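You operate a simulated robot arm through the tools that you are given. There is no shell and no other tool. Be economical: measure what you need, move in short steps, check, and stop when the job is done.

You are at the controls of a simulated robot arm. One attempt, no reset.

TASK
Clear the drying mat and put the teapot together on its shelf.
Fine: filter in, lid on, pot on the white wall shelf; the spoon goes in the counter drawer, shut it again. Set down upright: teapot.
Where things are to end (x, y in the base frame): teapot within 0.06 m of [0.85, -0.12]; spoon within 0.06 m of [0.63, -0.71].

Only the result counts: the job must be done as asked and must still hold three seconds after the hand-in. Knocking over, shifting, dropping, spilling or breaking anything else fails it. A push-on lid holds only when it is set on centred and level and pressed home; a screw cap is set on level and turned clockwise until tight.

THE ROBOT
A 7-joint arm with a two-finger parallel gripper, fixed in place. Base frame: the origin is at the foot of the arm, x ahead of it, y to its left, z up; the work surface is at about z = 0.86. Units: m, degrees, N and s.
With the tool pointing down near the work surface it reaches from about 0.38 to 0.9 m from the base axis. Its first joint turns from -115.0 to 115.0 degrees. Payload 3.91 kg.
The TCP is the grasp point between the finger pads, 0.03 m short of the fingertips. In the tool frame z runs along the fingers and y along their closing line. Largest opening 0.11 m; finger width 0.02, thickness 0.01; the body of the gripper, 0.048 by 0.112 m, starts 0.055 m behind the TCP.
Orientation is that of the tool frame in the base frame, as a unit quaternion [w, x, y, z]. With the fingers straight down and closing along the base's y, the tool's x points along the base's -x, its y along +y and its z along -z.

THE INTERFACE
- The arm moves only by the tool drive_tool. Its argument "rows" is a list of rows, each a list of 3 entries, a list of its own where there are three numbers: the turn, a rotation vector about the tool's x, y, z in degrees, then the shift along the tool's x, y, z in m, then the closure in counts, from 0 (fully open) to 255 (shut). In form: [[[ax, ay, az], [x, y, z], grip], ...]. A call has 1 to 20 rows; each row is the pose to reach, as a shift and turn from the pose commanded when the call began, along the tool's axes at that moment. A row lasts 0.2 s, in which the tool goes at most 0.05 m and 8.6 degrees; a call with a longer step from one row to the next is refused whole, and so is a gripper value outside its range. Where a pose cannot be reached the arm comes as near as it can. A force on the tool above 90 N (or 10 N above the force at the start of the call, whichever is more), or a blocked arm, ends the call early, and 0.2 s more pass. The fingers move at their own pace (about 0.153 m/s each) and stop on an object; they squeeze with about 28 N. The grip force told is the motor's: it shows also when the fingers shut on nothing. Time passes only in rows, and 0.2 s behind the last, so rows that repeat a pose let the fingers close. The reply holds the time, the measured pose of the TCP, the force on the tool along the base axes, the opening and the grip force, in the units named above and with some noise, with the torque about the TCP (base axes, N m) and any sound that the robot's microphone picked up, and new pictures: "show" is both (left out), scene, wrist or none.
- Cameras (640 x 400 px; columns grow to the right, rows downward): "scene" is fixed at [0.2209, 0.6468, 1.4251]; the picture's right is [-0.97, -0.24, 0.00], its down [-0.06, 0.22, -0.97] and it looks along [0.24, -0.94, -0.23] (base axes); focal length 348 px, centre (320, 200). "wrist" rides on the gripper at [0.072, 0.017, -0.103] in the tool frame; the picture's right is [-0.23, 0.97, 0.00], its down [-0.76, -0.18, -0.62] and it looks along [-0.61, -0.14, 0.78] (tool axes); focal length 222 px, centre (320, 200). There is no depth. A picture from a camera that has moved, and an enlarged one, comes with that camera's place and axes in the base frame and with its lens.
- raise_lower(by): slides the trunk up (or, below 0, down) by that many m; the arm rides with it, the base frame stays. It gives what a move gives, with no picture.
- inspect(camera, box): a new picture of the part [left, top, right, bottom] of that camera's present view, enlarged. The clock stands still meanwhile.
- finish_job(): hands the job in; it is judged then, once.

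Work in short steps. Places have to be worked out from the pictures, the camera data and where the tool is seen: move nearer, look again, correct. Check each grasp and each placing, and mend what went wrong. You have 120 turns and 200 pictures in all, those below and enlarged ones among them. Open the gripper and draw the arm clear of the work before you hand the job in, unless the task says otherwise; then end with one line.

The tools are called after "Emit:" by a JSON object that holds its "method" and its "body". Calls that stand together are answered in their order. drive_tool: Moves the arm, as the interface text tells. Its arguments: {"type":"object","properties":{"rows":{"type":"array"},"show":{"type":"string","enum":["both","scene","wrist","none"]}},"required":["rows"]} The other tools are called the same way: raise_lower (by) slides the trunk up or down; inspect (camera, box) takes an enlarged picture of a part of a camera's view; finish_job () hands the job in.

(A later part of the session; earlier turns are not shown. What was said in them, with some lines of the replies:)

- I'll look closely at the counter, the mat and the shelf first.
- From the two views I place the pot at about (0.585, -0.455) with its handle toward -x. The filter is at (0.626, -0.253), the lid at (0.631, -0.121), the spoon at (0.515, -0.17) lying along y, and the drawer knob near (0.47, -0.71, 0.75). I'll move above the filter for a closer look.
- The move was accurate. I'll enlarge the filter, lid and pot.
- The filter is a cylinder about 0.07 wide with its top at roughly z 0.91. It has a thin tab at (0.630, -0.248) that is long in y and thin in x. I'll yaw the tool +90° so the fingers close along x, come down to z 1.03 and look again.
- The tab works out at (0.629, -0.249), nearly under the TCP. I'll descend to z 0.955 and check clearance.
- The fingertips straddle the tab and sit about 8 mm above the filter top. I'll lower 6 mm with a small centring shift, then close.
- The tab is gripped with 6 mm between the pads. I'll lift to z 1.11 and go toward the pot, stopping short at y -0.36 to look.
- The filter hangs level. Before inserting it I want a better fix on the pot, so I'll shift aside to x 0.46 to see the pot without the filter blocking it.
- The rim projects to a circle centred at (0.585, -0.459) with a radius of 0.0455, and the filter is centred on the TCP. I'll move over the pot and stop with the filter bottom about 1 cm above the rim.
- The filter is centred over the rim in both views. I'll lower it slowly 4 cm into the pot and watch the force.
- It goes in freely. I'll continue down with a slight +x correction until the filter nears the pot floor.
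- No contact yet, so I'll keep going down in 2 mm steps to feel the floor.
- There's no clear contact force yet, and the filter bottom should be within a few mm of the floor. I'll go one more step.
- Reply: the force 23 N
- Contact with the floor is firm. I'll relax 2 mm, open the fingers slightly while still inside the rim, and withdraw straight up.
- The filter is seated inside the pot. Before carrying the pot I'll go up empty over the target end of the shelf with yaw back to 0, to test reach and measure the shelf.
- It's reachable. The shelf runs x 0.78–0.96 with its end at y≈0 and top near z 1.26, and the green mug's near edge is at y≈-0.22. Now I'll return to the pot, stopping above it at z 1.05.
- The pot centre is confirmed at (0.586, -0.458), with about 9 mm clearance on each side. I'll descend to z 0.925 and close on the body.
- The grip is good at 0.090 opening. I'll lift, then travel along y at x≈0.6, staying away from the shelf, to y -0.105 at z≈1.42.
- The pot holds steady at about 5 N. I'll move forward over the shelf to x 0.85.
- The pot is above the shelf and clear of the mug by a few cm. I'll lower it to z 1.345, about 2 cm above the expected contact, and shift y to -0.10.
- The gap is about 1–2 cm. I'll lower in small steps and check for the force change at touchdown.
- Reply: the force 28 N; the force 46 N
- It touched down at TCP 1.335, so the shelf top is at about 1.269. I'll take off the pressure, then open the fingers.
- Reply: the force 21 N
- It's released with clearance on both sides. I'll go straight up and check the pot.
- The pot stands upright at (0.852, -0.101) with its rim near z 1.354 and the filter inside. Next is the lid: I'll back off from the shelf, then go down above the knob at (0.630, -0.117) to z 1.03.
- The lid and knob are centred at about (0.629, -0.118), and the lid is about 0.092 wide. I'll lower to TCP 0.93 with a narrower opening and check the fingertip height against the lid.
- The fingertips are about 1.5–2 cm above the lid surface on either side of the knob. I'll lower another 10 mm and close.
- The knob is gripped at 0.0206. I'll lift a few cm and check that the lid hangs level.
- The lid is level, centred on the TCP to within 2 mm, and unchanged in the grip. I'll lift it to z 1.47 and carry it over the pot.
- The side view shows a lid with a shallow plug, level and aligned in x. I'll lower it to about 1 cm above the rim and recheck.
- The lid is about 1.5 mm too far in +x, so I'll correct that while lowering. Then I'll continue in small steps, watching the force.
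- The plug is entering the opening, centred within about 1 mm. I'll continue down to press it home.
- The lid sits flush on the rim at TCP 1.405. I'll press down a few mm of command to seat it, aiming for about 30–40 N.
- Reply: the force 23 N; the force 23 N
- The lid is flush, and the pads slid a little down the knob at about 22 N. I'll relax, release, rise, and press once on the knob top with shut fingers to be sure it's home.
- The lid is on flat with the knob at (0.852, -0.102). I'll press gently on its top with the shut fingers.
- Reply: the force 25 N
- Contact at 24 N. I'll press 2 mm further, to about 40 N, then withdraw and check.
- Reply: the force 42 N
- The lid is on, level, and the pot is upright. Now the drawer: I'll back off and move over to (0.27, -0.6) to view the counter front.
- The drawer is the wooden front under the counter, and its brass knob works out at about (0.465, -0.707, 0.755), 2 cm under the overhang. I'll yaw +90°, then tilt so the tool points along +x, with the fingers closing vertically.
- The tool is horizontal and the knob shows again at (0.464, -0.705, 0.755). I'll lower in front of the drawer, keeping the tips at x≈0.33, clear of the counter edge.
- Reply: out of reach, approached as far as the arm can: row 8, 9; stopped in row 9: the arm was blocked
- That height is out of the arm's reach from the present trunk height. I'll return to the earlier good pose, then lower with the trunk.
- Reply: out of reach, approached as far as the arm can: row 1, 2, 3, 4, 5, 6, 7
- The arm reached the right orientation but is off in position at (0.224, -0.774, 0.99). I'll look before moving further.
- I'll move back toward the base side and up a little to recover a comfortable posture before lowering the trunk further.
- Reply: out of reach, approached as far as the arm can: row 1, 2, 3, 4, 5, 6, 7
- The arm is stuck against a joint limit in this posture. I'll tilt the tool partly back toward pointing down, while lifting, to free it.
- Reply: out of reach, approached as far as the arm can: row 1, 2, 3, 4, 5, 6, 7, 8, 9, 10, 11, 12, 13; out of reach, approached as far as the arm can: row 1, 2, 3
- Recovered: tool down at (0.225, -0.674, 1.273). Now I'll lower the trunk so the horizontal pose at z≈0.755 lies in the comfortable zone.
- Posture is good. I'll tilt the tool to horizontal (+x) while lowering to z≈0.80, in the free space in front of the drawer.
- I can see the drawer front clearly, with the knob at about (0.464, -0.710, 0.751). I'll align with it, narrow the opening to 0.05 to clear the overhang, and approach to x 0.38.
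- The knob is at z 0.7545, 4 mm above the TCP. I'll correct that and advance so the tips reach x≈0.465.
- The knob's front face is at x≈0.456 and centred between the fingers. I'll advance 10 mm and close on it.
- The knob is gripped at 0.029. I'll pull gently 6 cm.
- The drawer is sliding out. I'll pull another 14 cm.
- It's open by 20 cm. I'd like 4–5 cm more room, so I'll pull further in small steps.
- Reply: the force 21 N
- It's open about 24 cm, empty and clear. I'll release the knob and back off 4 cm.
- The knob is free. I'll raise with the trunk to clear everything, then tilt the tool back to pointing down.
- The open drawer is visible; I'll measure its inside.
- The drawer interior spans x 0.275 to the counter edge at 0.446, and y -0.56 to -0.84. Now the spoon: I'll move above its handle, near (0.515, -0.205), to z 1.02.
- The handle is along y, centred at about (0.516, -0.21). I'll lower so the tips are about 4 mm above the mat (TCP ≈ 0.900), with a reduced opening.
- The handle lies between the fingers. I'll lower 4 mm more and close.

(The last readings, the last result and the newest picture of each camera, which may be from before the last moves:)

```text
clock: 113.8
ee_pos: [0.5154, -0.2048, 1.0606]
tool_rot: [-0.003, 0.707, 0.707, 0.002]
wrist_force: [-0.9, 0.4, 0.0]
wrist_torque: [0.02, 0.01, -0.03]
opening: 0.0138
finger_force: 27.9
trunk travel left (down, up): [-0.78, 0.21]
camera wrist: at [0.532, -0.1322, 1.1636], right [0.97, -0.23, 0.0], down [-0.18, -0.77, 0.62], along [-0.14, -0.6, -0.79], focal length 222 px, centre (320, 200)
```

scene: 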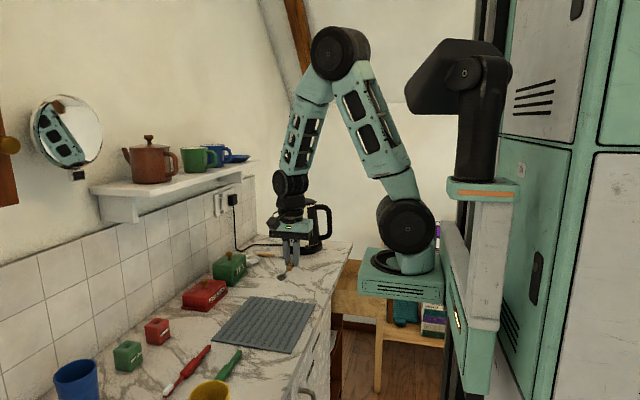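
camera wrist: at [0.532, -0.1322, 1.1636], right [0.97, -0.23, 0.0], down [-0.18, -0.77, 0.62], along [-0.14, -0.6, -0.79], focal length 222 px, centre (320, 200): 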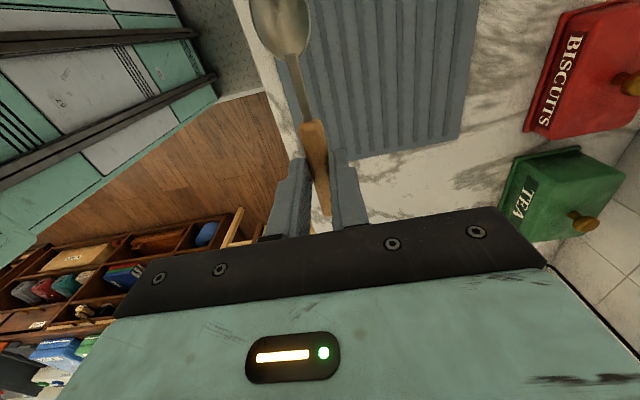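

The spoon is held level. I'll carry it over the open drawer to (0.365, -0.735), staying at z 1.06.

Emit:
{"method": "drive_tool", "body": {"rows": [[[0, 0, 0], [-0.03, -0.03, 0], 255], [[0, 0, 0], [-0.07, -0.055, 0], 255], [[0, 0, 0], [-0.115, -0.075, 0], 255], [[0, 0, 0], [-0.16, -0.09, 0], 255], [[0, 0, 0], [-0.205, -0.1, 0], 255], [[0, 0, 0], [-0.25, -0.11, 0], 255], [[0, 0, 0], [-0.295, -0.12, 0], 255], [[0, 0, 0], [-0.34, -0.13, 0], 255], [[0, 0, 0], [-0.385, -0.14, 0], 255], [[0, 0, 0], [-0.43, -0.15, 0], 255], [[0, 0, 0], [-0.475, -0.15, 0], 255], [[0, 0, 0], [-0.515, -0.15, 0], 255], [[0, 0, 0], [-0.53, -0.15, 0], 255], [[0, 0, 0], [-0.53, -0.15, 0], 255]], "show": "both"}}

Emit:
{"method": "inspect", "body": {"camera": "wrist", "box": [200, 0, 440, 190]}}

```text
clock: 116.8
ee_pos: [0.3646, -0.7349, 1.0573]
tool_rot: [-0.003, 0.707, 0.707, 0.002]
wrist_force: [0.0, 0.3, 0.7]
wrist_torque: [-0.01, 0.02, 0.0]
opening: 0.0138
finger_force: 28.2
trunk travel left (down, up): [-0.78, 0.21]
camera wrist: at [0.3819, -0.6633, 1.1597], right [0.97, -0.23, 0.0], down [-0.18, -0.77, 0.62], along [-0.14, -0.6, -0.79], focal length 222 px, centre (320, 200)
```

scene: 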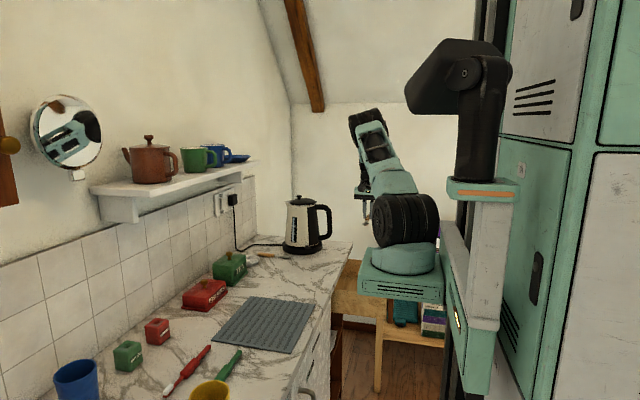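
wrist: 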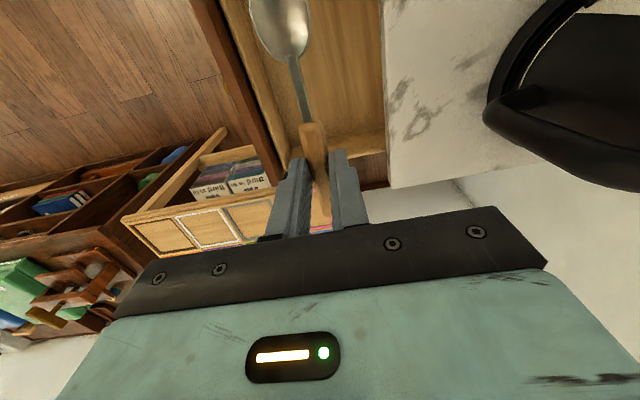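

```text
2.11 times, centred on (320, 95) of wrist
camera zoom: at [0.3819, -0.6633, 1.1597], right [0.97, -0.23, 0.0], down [-0.18, -0.77, 0.62], along [-0.14, -0.6, -0.79], focal length 468 px, centre (320, 421)
```

zoom: 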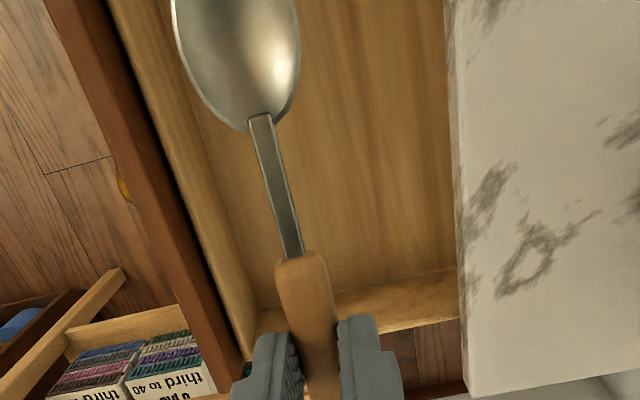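

The spoon is over the open part of the drawer, between front panel and counter edge. I'll lower straight down with the trunk to TCP ≈ 0.86.

Emit:
{"method": "raise_lower", "body": {"by": -0.2}}

Emit:
{"method": "drive_tool", "body": {"rows": [[[0, 0, 0], [0, 0, 0.015], 255], [[0, 0, 0], [0, 0, 0.03], 255], [[0, 0, 0], [0, 0, 0.03], 255]], "show": "both"}}

Emit:
{"method": "inspect", "body": {"camera": "scene", "box": [310, 220, 450, 340]}}

```text
clock: 119.0
ee_pos: [0.3654, -0.7346, 0.8573]
tool_rot: [-0.003, 0.707, 0.708, 0.002]
wrist_force: [0.2, -0.6, 0.0]
wrist_torque: [-0.01, -0.03, 0.0]
opening: 0.0137
finger_force: 27.7
trunk travel left (down, up): [-0.58, 0.41]
```

```text
clock: 119.8
ee_pos: [0.3655, -0.7352, 0.826]
tool_rot: [-0.003, 0.707, 0.707, 0.002]
wrist_force: [-0.7, -1.3, -1.4]
wrist_torque: [-0.02, 0.02, 0.0]
opening: 0.0137
finger_force: 28.1
trunk travel left (down, up): [-0.58, 0.41]
camera wrist: at [0.3819, -0.6632, 0.9297], right [0.97, -0.23, 0.0], down [-0.18, -0.77, 0.62], along [-0.14, -0.6, -0.79], focal length 222 px, centre (320, 200)
```

scene: 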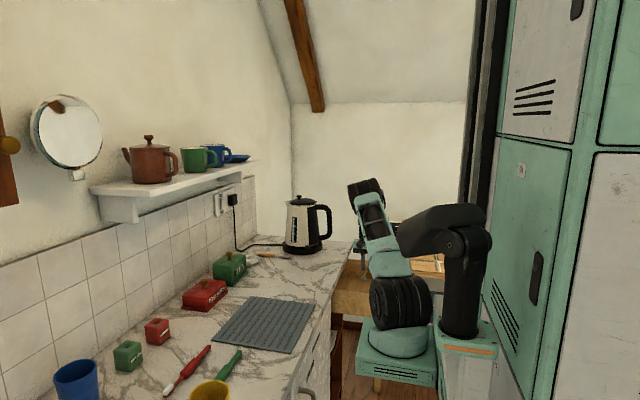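
wrist: 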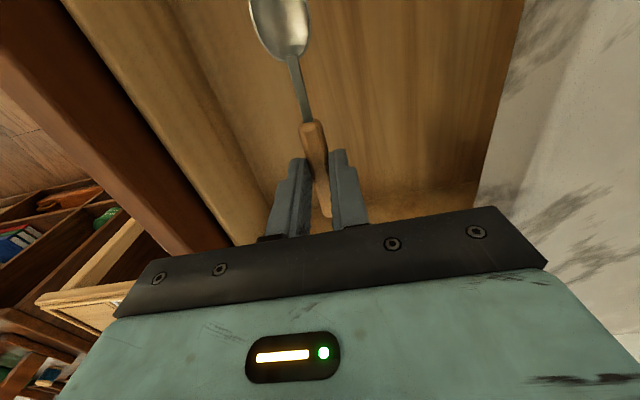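

```text
3.33 times, centred on (380, 280) of scene
camera zoom: at [0.2209, 0.6468, 1.4251], right [-0.97, -0.24, 0.0], down [-0.06, 0.22, -0.97], along [0.24, -0.94, -0.23], focal length 1159 px, centre (120, -67)
```

zoom: 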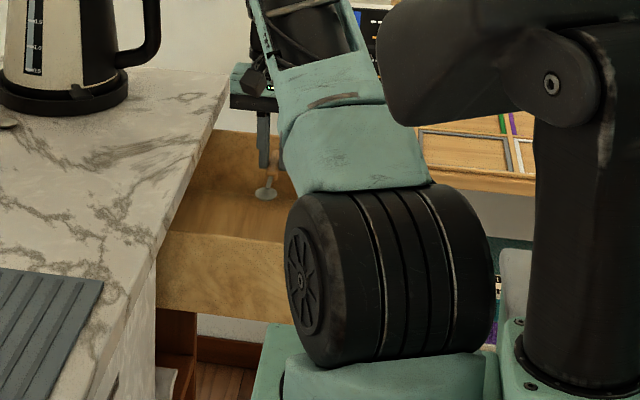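

The spoon is inside the drawer's outline, still well above the floor. I'll continue down 5 cm.

Emit:
{"method": "drive_tool", "body": {"rows": [[[0, 0, 0], [0, 0, 0.015], 255], [[0, 0, 0], [0, 0, 0.03], 255], [[0, 0, 0], [0, 0, 0.042], 255], [[0, 0, 0], [0, 0, 0.05], 255], [[0, 0, 0], [0, 0, 0.05], 255]], "show": "wrist"}}

Emit:
{"method": "inspect", "body": {"camera": "scene", "box": [330, 230, 410, 300]}}

```text
clock: 121.0
ee_pos: [0.3644, -0.7348, 0.7765]
tool_rot: [-0.002, 0.707, 0.708, 0.003]
wrist_force: [0.0, -1.3, 0.4]
wrist_torque: [0.03, -0.04, 0.02]
opening: 0.0138
finger_force: 27.6
trunk travel left (down, up): [-0.58, 0.41]
camera wrist: at [0.382, -0.6626, 0.8795], right [0.97, -0.23, 0.0], down [-0.18, -0.77, 0.62], along [-0.14, -0.6, -0.79], focal length 222 px, centre (320, 200)
```

wrist: 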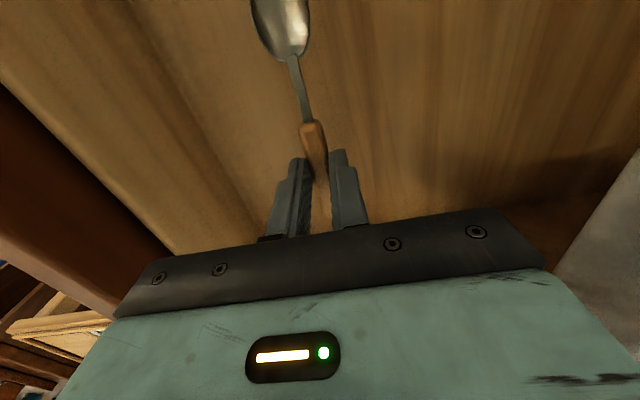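

```text
5.71 times, centred on (370, 265) of scene
camera zoom: at [0.2209, 0.6468, 1.4251], right [-0.97, -0.24, 0.0], down [-0.06, 0.22, -0.97], along [0.24, -0.94, -0.23], focal length 1987 px, centre (34, -171)
```

zoom: 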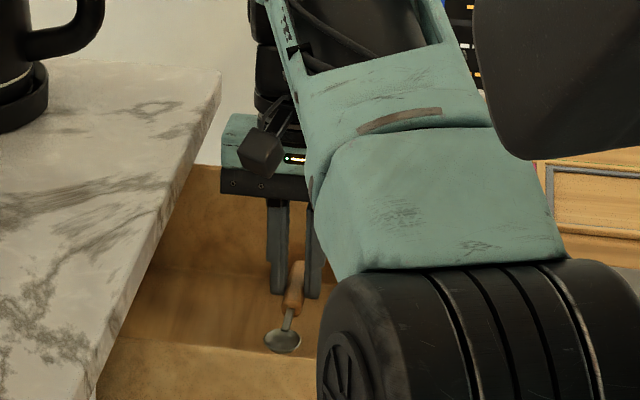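

I'll keep going down in small steps and watch the force for contact with the floor.

Emit:
{"method": "drive_tool", "body": {"rows": [[[0, 0, 0], [0, 0, 0.005], 255], [[0, 0, 0], [0, 0, 0.01], 255], [[0, 0, 0], [0, 0, 0.01], 255]], "show": "none"}}

Emit:
{"method": "drive_tool", "body": {"rows": [[[0, 0, 0], [0, 0, 0.003], 255], [[0, 0, 0], [0, 0, 0.006], 255], [[0, 0, 0], [0, 0, 0.006], 255]], "show": "none"}}

Emit:
{"method": "drive_tool", "body": {"rows": [[[0, 0, 0], [0, 0, 0.003], 255], [[0, 0, 0], [0, 0, 0.005], 255], [[0, 0, 0], [0, 0, 0.005], 255]], "show": "wrist"}}

```text
clock: 121.8
ee_pos: [0.3656, -0.7342, 0.7653]
tool_rot: [-0.002, 0.707, 0.707, 0.002]
wrist_force: [-0.1, -0.1, -0.3]
wrist_torque: [0.03, -0.05, -0.03]
opening: 0.0138
finger_force: 28.0
trunk travel left (down, up): [-0.58, 0.41]
```

```text
clock: 122.5
ee_pos: [0.3646, -0.735, 0.7592]
tool_rot: [-0.002, 0.707, 0.707, 0.003]
wrist_force: [1.1, 0.5, 0.3]
wrist_torque: [0.0, 0.0, 0.0]
opening: 0.0136
finger_force: 28.2
trunk travel left (down, up): [-0.58, 0.41]
```

```text
clock: 123.3
ee_pos: [0.3647, -0.7341, 0.7559]
tool_rot: [-0.003, 0.707, 0.707, 0.002]
wrist_force: [0.1, -0.1, 0.3]
wrist_torque: [0.01, -0.01, 0.02]
opening: 0.0139
finger_force: 27.7
trunk travel left (down, up): [-0.58, 0.41]
camera wrist: at [0.382, -0.6624, 0.8588], right [0.97, -0.23, 0.0], down [-0.18, -0.77, 0.62], along [-0.14, -0.6, -0.79], focal length 222 px, centre (320, 200)
```

wrist: 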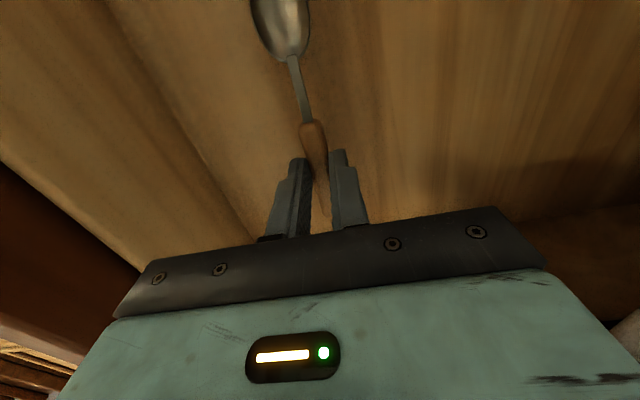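

There's still no contact, so I'll continue down in small steps.

Emit:
{"method": "drive_tool", "body": {"rows": [[[0, 0, 0], [0, 0, 0.003], 255], [[0, 0, 0], [0, 0, 0.006], 255], [[0, 0, 0], [0, 0, 0.006], 255]], "show": "none"}}

Emit:
{"method": "drive_tool", "body": {"rows": [[[0, 0, 0], [0, 0, 0.003], 255], [[0, 0, 0], [0, 0, 0.005], 255], [[0, 0, 0], [0, 0, 0.005], 255]], "show": "none"}}

Emit:
{"method": "drive_tool", "body": {"rows": [[[0, 0, 0], [0, 0, 0.003], 255], [[0, 0, 0], [0, 0, 0.003], 255]], "show": "wrist"}}

```text
clock: 124.2
ee_pos: [0.3663, -0.7344, 0.7495]
tool_rot: [-0.002, 0.706, 0.708, 0.002]
wrist_force: [-0.4, -0.5, 1.0]
wrist_torque: [0.02, 0.0, -0.02]
opening: 0.014
finger_force: 28.3
trunk travel left (down, up): [-0.58, 0.41]
```

```text
clock: 125.0
ee_pos: [0.3655, -0.7341, 0.7442]
tool_rot: [-0.003, 0.707, 0.707, 0.002]
wrist_force: [0.3, 1.2, -0.4]
wrist_torque: [-0.02, 0.01, -0.03]
opening: 0.0137
finger_force: 27.8
trunk travel left (down, up): [-0.58, 0.41]
```

```text
clock: 125.5
ee_pos: [0.364, -0.7333, 0.742]
tool_rot: [-0.003, 0.707, 0.707, 0.003]
wrist_force: [1.2, 1.1, -0.3]
wrist_torque: [0.02, -0.01, -0.02]
opening: 0.0139
finger_force: 28.7
trunk travel left (down, up): [-0.58, 0.41]
camera wrist: at [0.3816, -0.6622, 0.8448], right [0.97, -0.23, 0.0], down [-0.18, -0.77, 0.62], along [-0.14, -0.6, -0.79], focal length 222 px, centre (320, 200)
```

wrist: 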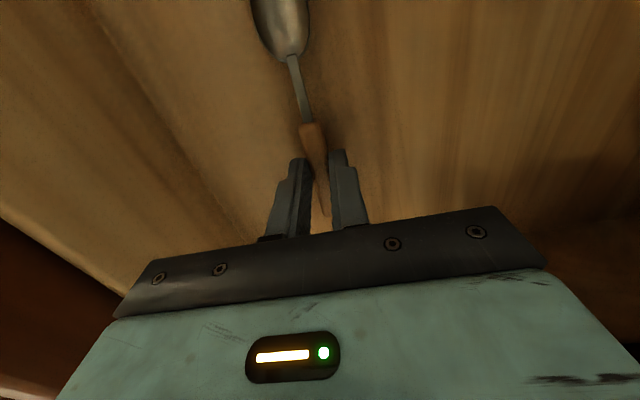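

I estimate the floor at about 0.695, giving contact at TCP ≈ 0.731. I'll take a few more steps.

Emit:
{"method": "drive_tool", "body": {"rows": [[[0, 0, 0], [0, 0, 0.003], 255], [[0, 0, 0], [0, 0, 0.005], 255], [[0, 0, 0], [0, 0, 0.005], 255]], "show": "none"}}

Emit:
{"method": "drive_tool", "body": {"rows": [[[0, 0, 0], [0, 0, 0.003], 255], [[0, 0, 0], [0, 0, 0.003], 255]], "show": "none"}}

Emit:
{"method": "drive_tool", "body": {"rows": [[[0, 0, 0], [0, 0, 0.003], 255], [[0, 0, 0], [0, 0, 0.003], 255]], "show": "none"}}

```text
clock: 126.3
ee_pos: [0.3644, -0.7353, 0.7364]
tool_rot: [-0.002, 0.707, 0.707, 0.002]
wrist_force: [0.4, 0.4, -0.4]
wrist_torque: [-0.04, 0.0, 0.0]
opening: 0.0138
finger_force: 28.1
trunk travel left (down, up): [-0.58, 0.41]
```

```text
clock: 127.0
ee_pos: [0.3636, -0.733, 0.7322]
tool_rot: [-0.002, 0.707, 0.707, 0.002]
wrist_force: [0.3, 0.4, -0.8]
wrist_torque: [0.01, 0.01, -0.03]
opening: 0.0139
finger_force: 27.8
trunk travel left (down, up): [-0.58, 0.41]
```

```text
clock: 127.5
ee_pos: [0.3655, -0.7345, 0.7334]
tool_rot: [-0.001, 0.708, 0.707, 0.001]
wrist_force: [0.0, 4.8, 21.6]
wrist_torque: [0.57, 0.03, 0.03]
opening: 0.0139
finger_force: 28.2
trunk travel left (down, up): [-0.58, 0.41]
```

Contact. I'll relax 2 mm, open modestly and look.

Emit:
{"method": "drive_tool", "body": {"rows": [[[0, 0, 0], [0, 0, -0.002], 255], [[0, 0, 0], [0, 0, -0.002], 170], [[0, 0, 0], [0, 0, -0.002], 150], [[0, 0, 0], [0, 0, -0.002], 150], [[0, 0, 0], [0, 0, -0.03], 150], [[0, 0, 0], [0, 0, -0.07], 150], [[0, 0, 0], [0, 0, -0.11], 150], [[0, 0, 0], [0, 0, -0.11], 150]], "show": "wrist"}}

Emit:
{"method": "inspect", "body": {"camera": "wrist", "box": [200, 0, 440, 190]}}

```text
clock: 129.3
ee_pos: [0.363, -0.7346, 0.8415]
tool_rot: [-0.003, 0.707, 0.707, 0.003]
wrist_force: [1.5, 0.8, 0.2]
wrist_torque: [-0.05, 0.0, 0.01]
opening: 0.0451
finger_force: 0.1
trunk travel left (down, up): [-0.58, 0.41]
camera wrist: at [0.3812, -0.663, 0.9449], right [0.97, -0.23, 0.0], down [-0.18, -0.77, 0.62], along [-0.14, -0.6, -0.79], focal length 222 px, centre (320, 200)
```

wrist: 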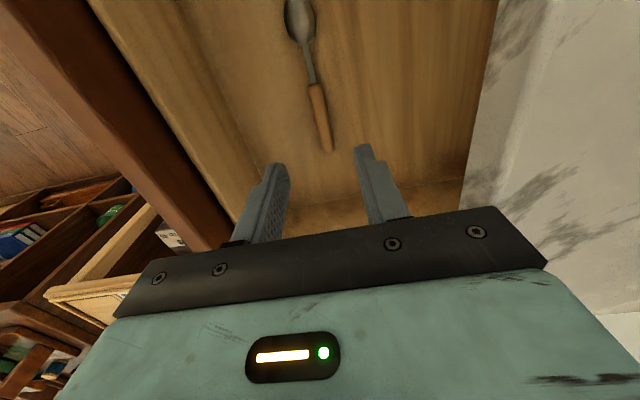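

```text
2.11 times, centred on (320, 95) of wrist
camera zoom: at [0.3812, -0.663, 0.9449], right [0.97, -0.23, 0.0], down [-0.18, -0.77, 0.62], along [-0.14, -0.6, -0.79], focal length 468 px, centre (320, 421)
```

zoom: 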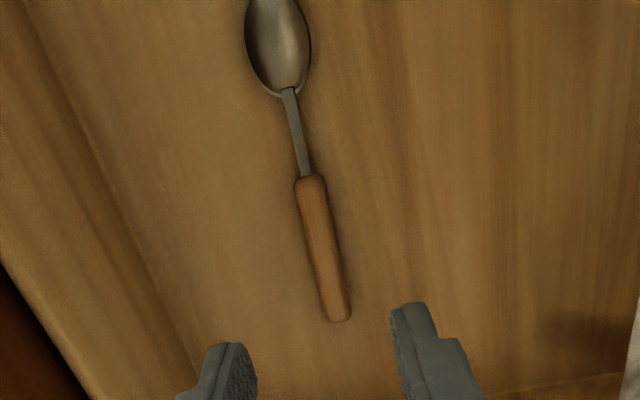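

The spoon lies flat in the drawer at about (0.365, -0.70), which should end near (0.606, -0.70) when shut. I'll rise out, move to x≈0.16 and readjust the trunk to close the drawer horizontally.

Emit:
{"method": "drive_tool", "body": {"rows": [[[0, 0, 0], [0, 0, -0.04], 150], [[0, 0, 0], [0, 0, -0.08], 150], [[0, 0, 0], [0, 0, -0.12], 255], [[0, 0, 0], [0, 0, -0.16], 255], [[0, 0, 0], [0.01, -0.03, -0.19], 255], [[0, 0, 0], [0.02, -0.07, -0.21], 255], [[0, 0, 0], [0.03, -0.11, -0.22], 255], [[0, 0, 0], [0.04, -0.15, -0.22], 255], [[0, 0, 0], [0.05, -0.19, -0.22], 255], [[0, 0, 0], [0.06, -0.205, -0.22], 255], [[0, 0, 0], [0.06, -0.205, -0.22], 255]], "show": "none"}}

Emit:
{"method": "raise_lower", "body": {"by": -0.1}}

```text
clock: 131.8
ee_pos: [0.1599, -0.6757, 1.0628]
tool_rot: [-0.003, 0.707, 0.707, 0.003]
wrist_force: [1.3, 0.0, 0.4]
wrist_torque: [-0.01, 0.01, 0.01]
opening: 0.0
finger_force: 28.1
trunk travel left (down, up): [-0.58, 0.41]
```

```text
clock: 133.1
ee_pos: [0.161, -0.6758, 0.9619]
tool_rot: [-0.003, 0.707, 0.707, 0.001]
wrist_force: [0.3, -1.0, 0.1]
wrist_torque: [0.02, -0.01, -0.02]
opening: 0.0
finger_force: 27.7
trunk travel left (down, up): [-0.48, 0.51]
```

Now I'll tilt to horizontal at z≈0.94, above the drawer top and in front of it.

Emit:
{"method": "drive_tool", "body": {"rows": [[[-8.2, 0, 0], [0, 0, 0], 255], [[-16.4, 0, 0], [0, -0.002, 0], 255], [[-24.6, 0, 0], [0, -0.004, 0], 255], [[-32.8, 0, 0], [0, -0.006, 0], 255], [[-41, 0, 0], [-0.004, -0.008, 0], 255], [[-49.2, 0, 0], [-0.008, -0.01, 0], 255], [[-57.4, 0, 0], [-0.012, -0.01, 0.005], 255], [[-65.6, 0, 0], [-0.016, -0.01, 0.01], 255], [[-73.8, 0, 0], [-0.02, -0.01, 0.015], 255], [[-82, 0, 0], [-0.025, -0.01, 0.02], 255], [[-90, 0, 0], [-0.03, -0.01, 0.025], 255], [[-90, 0, 0], [-0.031, -0.01, 0.025], 255]], "show": "both"}}

```text
clock: 135.7
ee_pos: [0.1513, -0.7068, 0.9365]
tool_rot: [0.498, 0.501, 0.498, 0.503]
wrist_force: [-0.4, 0.3, 0.2]
wrist_torque: [0.02, -0.03, 0.01]
opening: 0.0
finger_force: 28.1
trunk travel left (down, up): [-0.48, 0.51]
camera wrist: at [0.0471, -0.6348, 0.9536], right [0.0, -0.23, 0.97], down [-0.62, -0.76, -0.18], along [0.78, -0.61, -0.14], focal length 222 px, centre (320, 200)
```

scene: 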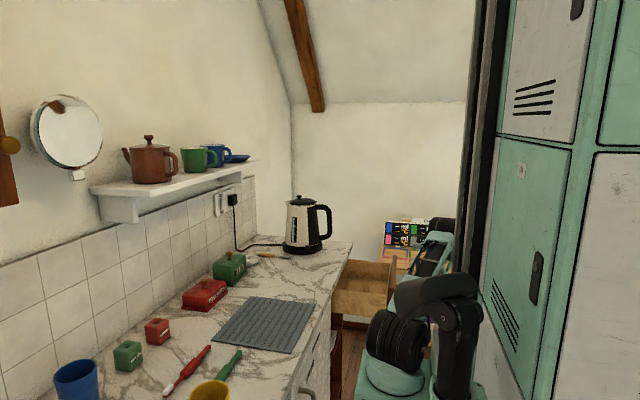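
wrist: 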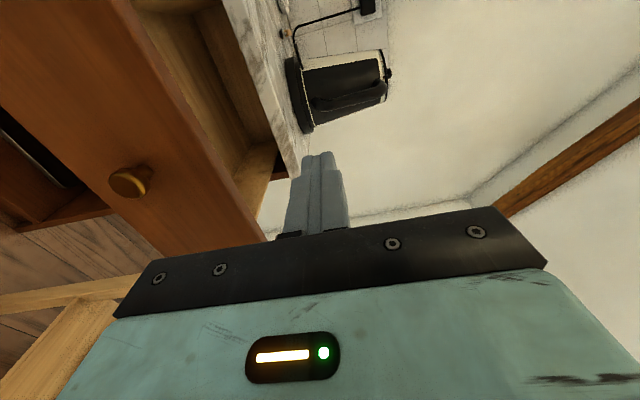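

I'm above and in front of the open drawer. I'll lower straight down to the knob height of z 0.7545.

Emit:
{"method": "drive_tool", "body": {"rows": [[[0, 0, 0], [0, -0.03, -0.003], 255], [[0, 0, 0], [0, -0.06, -0.003], 255], [[0, 0, 0], [0, -0.09, -0.003], 255], [[0, 0, 0], [0, -0.12, -0.003], 255], [[0, 0, 0], [0, -0.15, -0.003], 255], [[0, 0, 0], [0, -0.175, -0.003], 255], [[0, 0, 0], [0, -0.182, -0.003], 255], [[0, 0, 0], [0, -0.182, -0.003], 255]], "show": "wrist"}}

```text
clock: 137.5
ee_pos: [0.1477, -0.7053, 0.755]
tool_rot: [0.498, 0.501, 0.499, 0.502]
wrist_force: [0.5, -0.3, -0.4]
wrist_torque: [0.0, 0.03, 0.0]
opening: 0.0002
finger_force: 28.5
trunk travel left (down, up): [-0.48, 0.51]
camera wrist: at [0.044, -0.6332, 0.7716], right [0.0, -0.23, 0.97], down [-0.62, -0.76, -0.18], along [0.78, -0.61, -0.15], focal length 222 px, centre (320, 200)
```

wrist: 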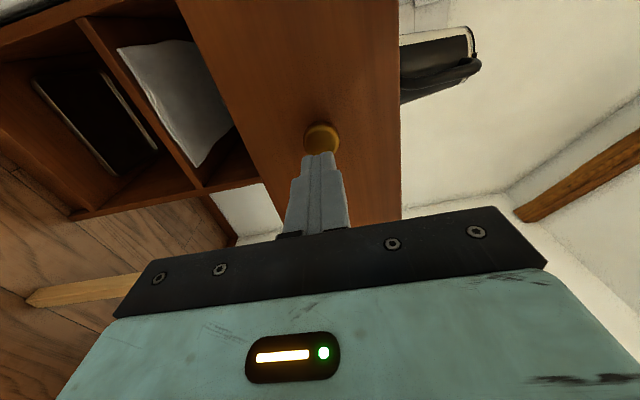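

The fingertips are right in front of the knob. I'll push slowly in +x.

Emit:
{"method": "drive_tool", "body": {"rows": [[[0, 0, 0], [0, 0, 0.012], 255], [[0, 0, 0], [0, 0, 0.024], 255], [[0, 0, 0], [0, 0, 0.034], 255], [[0, 0, 0], [0, 0, 0.042], 255], [[0, 0, 0], [0, 0, 0.05], 255], [[0, 0, 0], [0, 0, 0.06], 255], [[0, 0, 0], [0, 0, 0.072], 255], [[0, 0, 0], [0, 0, 0.084], 255], [[0, 0, 0], [0, 0, 0.096], 255], [[0, 0, 0], [0, 0, 0.108], 255], [[0, 0, 0], [0, 0, 0.12], 255], [[0, 0, 0], [0, 0, 0.132], 255], [[0, 0, 0], [0, 0, 0.144], 255], [[0, 0, 0], [0, 0, 0.156], 255], [[0, 0, 0], [0, 0, 0.168], 255], [[0, 0, 0], [0, 0, 0.178], 255], [[0, 0, 0], [0, 0, 0.185], 255], [[0, 0, 0], [0, 0, 0.19], 255], [[0, 0, 0], [0, 0, 0.19], 255]], "show": "wrist"}}

```text
clock: 141.5
ee_pos: [0.3381, -0.7052, 0.7547]
tool_rot: [0.499, 0.502, 0.498, 0.501]
wrist_force: [-0.1, -0.6, -0.6]
wrist_torque: [0.04, 0.02, 0.02]
opening: 0.0001
finger_force: 27.9
trunk travel left (down, up): [-0.48, 0.51]
camera wrist: at [0.2343, -0.6332, 0.7717], right [0.0, -0.23, 0.97], down [-0.62, -0.76, -0.18], along [0.78, -0.61, -0.15], focal length 222 px, centre (320, 200)
```

wrist: 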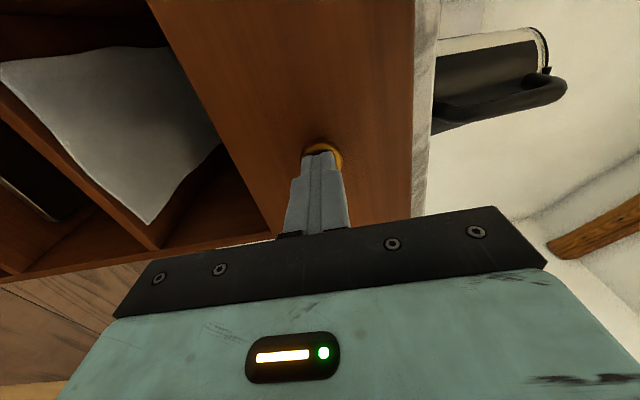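

The drawer is sliding in smoothly. I'll push the remaining 9 cm, slowing at the end.

Emit:
{"method": "drive_tool", "body": {"rows": [[[0, 0, 0], [0, 0, 0.008], 255], [[0, 0, 0], [0, 0, 0.018], 255], [[0, 0, 0], [0, 0, 0.028], 255], [[0, 0, 0], [0, 0, 0.038], 255], [[0, 0, 0], [0, 0, 0.048], 255], [[0, 0, 0], [0, 0, 0.056], 255], [[0, 0, 0], [0, 0, 0.064], 255], [[0, 0, 0], [0, 0, 0.071], 255], [[0, 0, 0], [0, 0, 0.077], 255], [[0, 0, 0], [0, 0, 0.082], 255], [[0, 0, 0], [0, 0, 0.085], 255], [[0, 0, 0], [0, 0, 0.088], 255], [[0, 0, 0], [0, 0, 0.088], 255]], "show": "wrist"}}

Emit:
{"method": "drive_tool", "body": {"rows": [[[0, 0, 0], [0, 0, 0.002], 255], [[0, 0, 0], [0, 0, 0.004], 255], [[0, 0, 0], [0, 0, 0.004], 255]], "show": "none"}}

```text
clock: 144.3
ee_pos: [0.4225, -0.7043, 0.755]
tool_rot: [0.498, 0.503, 0.498, 0.501]
wrist_force: [-32.3, 14.4, 1.9]
wrist_torque: [-0.02, -0.09, 0.39]
opening: 0.0
finger_force: 28.0
trunk travel left (down, up): [-0.48, 0.51]
camera wrist: at [0.3191, -0.6329, 0.7719], right [0.0, -0.23, 0.97], down [-0.62, -0.76, -0.18], along [0.78, -0.61, -0.15], focal length 222 px, centre (320, 200)
```

wrist: 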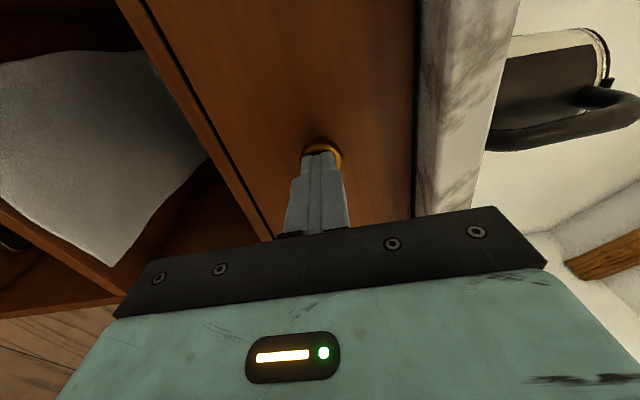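

```text
clock: 145.1
ee_pos: [0.4232, -0.7056, 0.7541]
tool_rot: [0.499, 0.505, 0.497, 0.499]
wrist_force: [-68.7, 33.6, 7.1]
wrist_torque: [-0.08, -0.2, 0.94]
opening: 0.0
finger_force: 28.0
trunk travel left (down, up): [-0.48, 0.51]
```

Firm stop: the drawer is against its end. I'll back off and check that the front is flush.

Emit:
{"method": "drive_tool", "body": {"rows": [[[0, 0, 0], [0, 0, -0.008], 255], [[0, 0, 0], [0, 0, -0.03], 255], [[0, 0, 0], [0, 0, -0.065], 255], [[0, 0, 0], [0, 0, -0.1], 255], [[0, 0, 0], [0, 0, -0.13], 255], [[0, 0, 0], [0.03, 0.03, -0.15], 255], [[0, 0, 0], [0.05, 0.048, -0.15], 255], [[0, 0, 0], [0.05, 0.048, -0.15], 255]], "show": "both"}}

Emit:
{"method": "inspect", "body": {"camera": "wrist", "box": [140, 0, 420, 220]}}

```text
clock: 146.9
ee_pos: [0.279, -0.6566, 0.8035]
tool_rot: [0.498, 0.502, 0.499, 0.501]
wrist_force: [0.0, 0.4, -0.4]
wrist_torque: [0.03, -0.01, -0.02]
opening: 0.0
finger_force: 28.0
trunk travel left (down, up): [-0.48, 0.51]
camera wrist: at [0.1753, -0.5837, 0.8207], right [0.0, -0.23, 0.97], down [-0.62, -0.76, -0.18], along [0.78, -0.61, -0.15], focal length 222 px, centre (320, 200)
```

scene: 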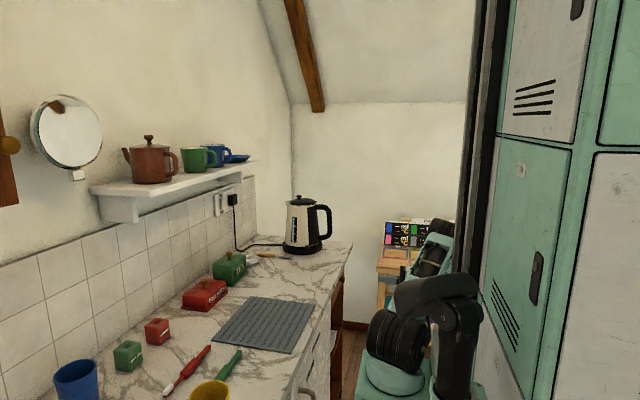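
wrist: 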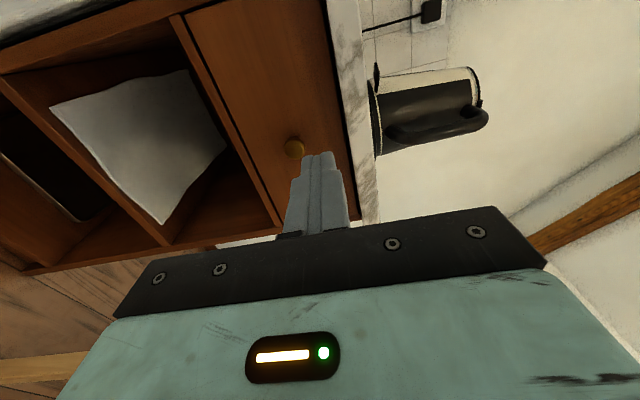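

```text
1.82 times, centred on (280, 110) of wrist
camera zoom: at [0.1753, -0.5837, 0.8207], right [0.0, -0.23, 0.97], down [-0.62, -0.76, -0.18], along [0.78, -0.61, -0.15], focal length 404 px, centre (393, 364)
```

zoom: 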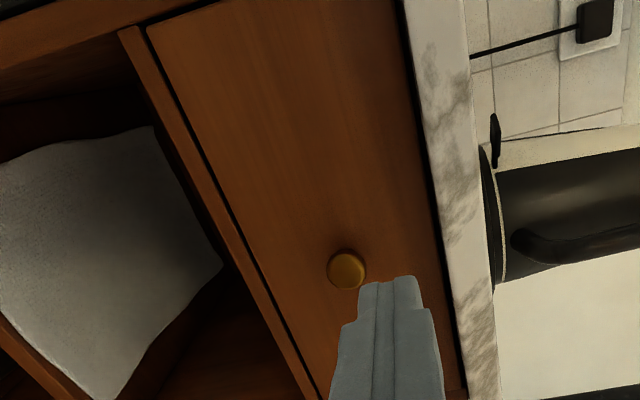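

The drawer is flush, matching the first view. I'll raise the arm clear, open the gripper and do a final check on the teapot and mat.

Emit:
{"method": "raise_lower", "body": {"by": 0.4}}

Emit:
{"method": "drive_tool", "body": {"rows": [[[0, 0, 0], [0, 0, 0], 0], [[0, 0, 0], [0, 0, 0], 0], [[0, 0, 0], [0, 0, 0], 0]], "show": "scene"}}

Emit:
{"method": "inspect", "body": {"camera": "scene", "box": [90, 100, 270, 220]}}

Emit:
{"method": "inspect", "body": {"camera": "scene", "box": [180, 240, 360, 360]}}

```text
clock: 150.7
ee_pos: [0.2796, -0.6563, 1.2035]
tool_rot: [0.498, 0.502, 0.499, 0.502]
wrist_force: [0.2, -0.4, 0.0]
wrist_torque: [0.01, -0.04, 0.01]
opening: 0.0
finger_force: 27.5
trunk travel left (down, up): [-0.88, 0.11]
```

```text
clock: 151.5
ee_pos: [0.2788, -0.6553, 1.2035]
tool_rot: [0.498, 0.503, 0.498, 0.502]
wrist_force: [0.6, 0.7, -0.3]
wrist_torque: [0.01, -0.02, -0.01]
opening: 0.1098
finger_force: 0.1
trunk travel left (down, up): [-0.88, 0.11]
```

scene: 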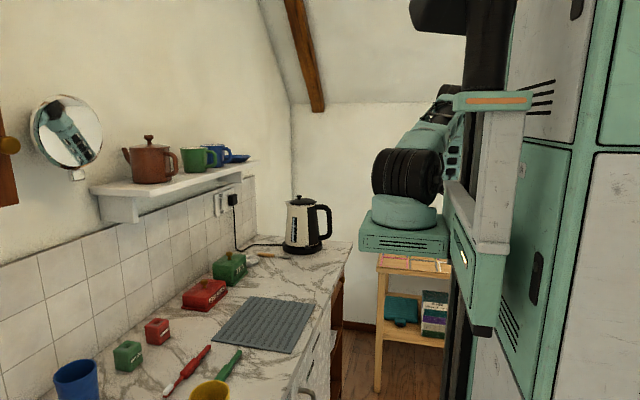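

```text
3.33 times, centred on (180, 160) of scene
camera zoom: at [0.2209, 0.6468, 1.4251], right [-0.97, -0.24, 0.0], down [-0.06, 0.22, -0.97], along [0.24, -0.94, -0.23], focal length 1159 px, centre (787, 333)
```

zoom: 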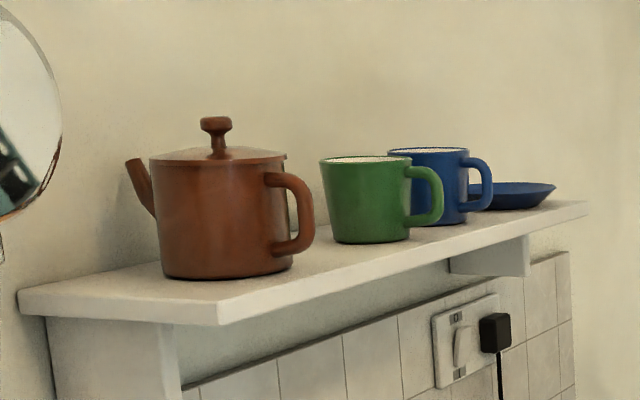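

```text
3.33 times, centred on (270, 300) of scene
camera zoom: at [0.2209, 0.6468, 1.4251], right [-0.97, -0.24, 0.0], down [-0.06, 0.22, -0.97], along [0.24, -0.94, -0.23], focal length 1159 px, centre (487, -133)
```

zoom: 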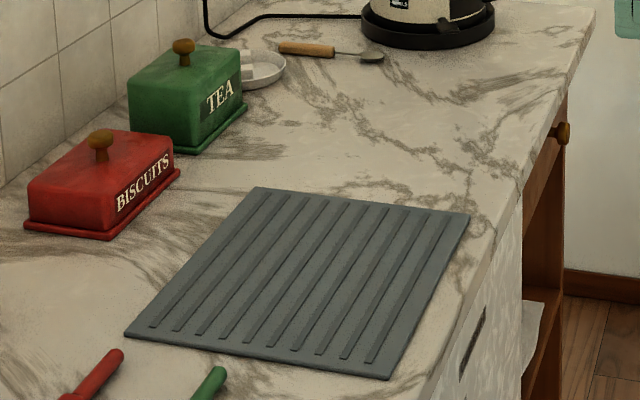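

The mat is clear, the pot stands upright on the shelf with its lid level, the drawer is shut, and the arm is clear with the gripper open. I'm handing in.

Emit:
{"method": "finish_job", "body": {}}

```text
The job is handed in.
```

The drying mat is clear: the teapot, with its filter in and lid on, stands upright on the white shelf at about (0.85, -0.10). The spoon is in the shut counter drawer, at about (0.61, -0.70) by my estimate.
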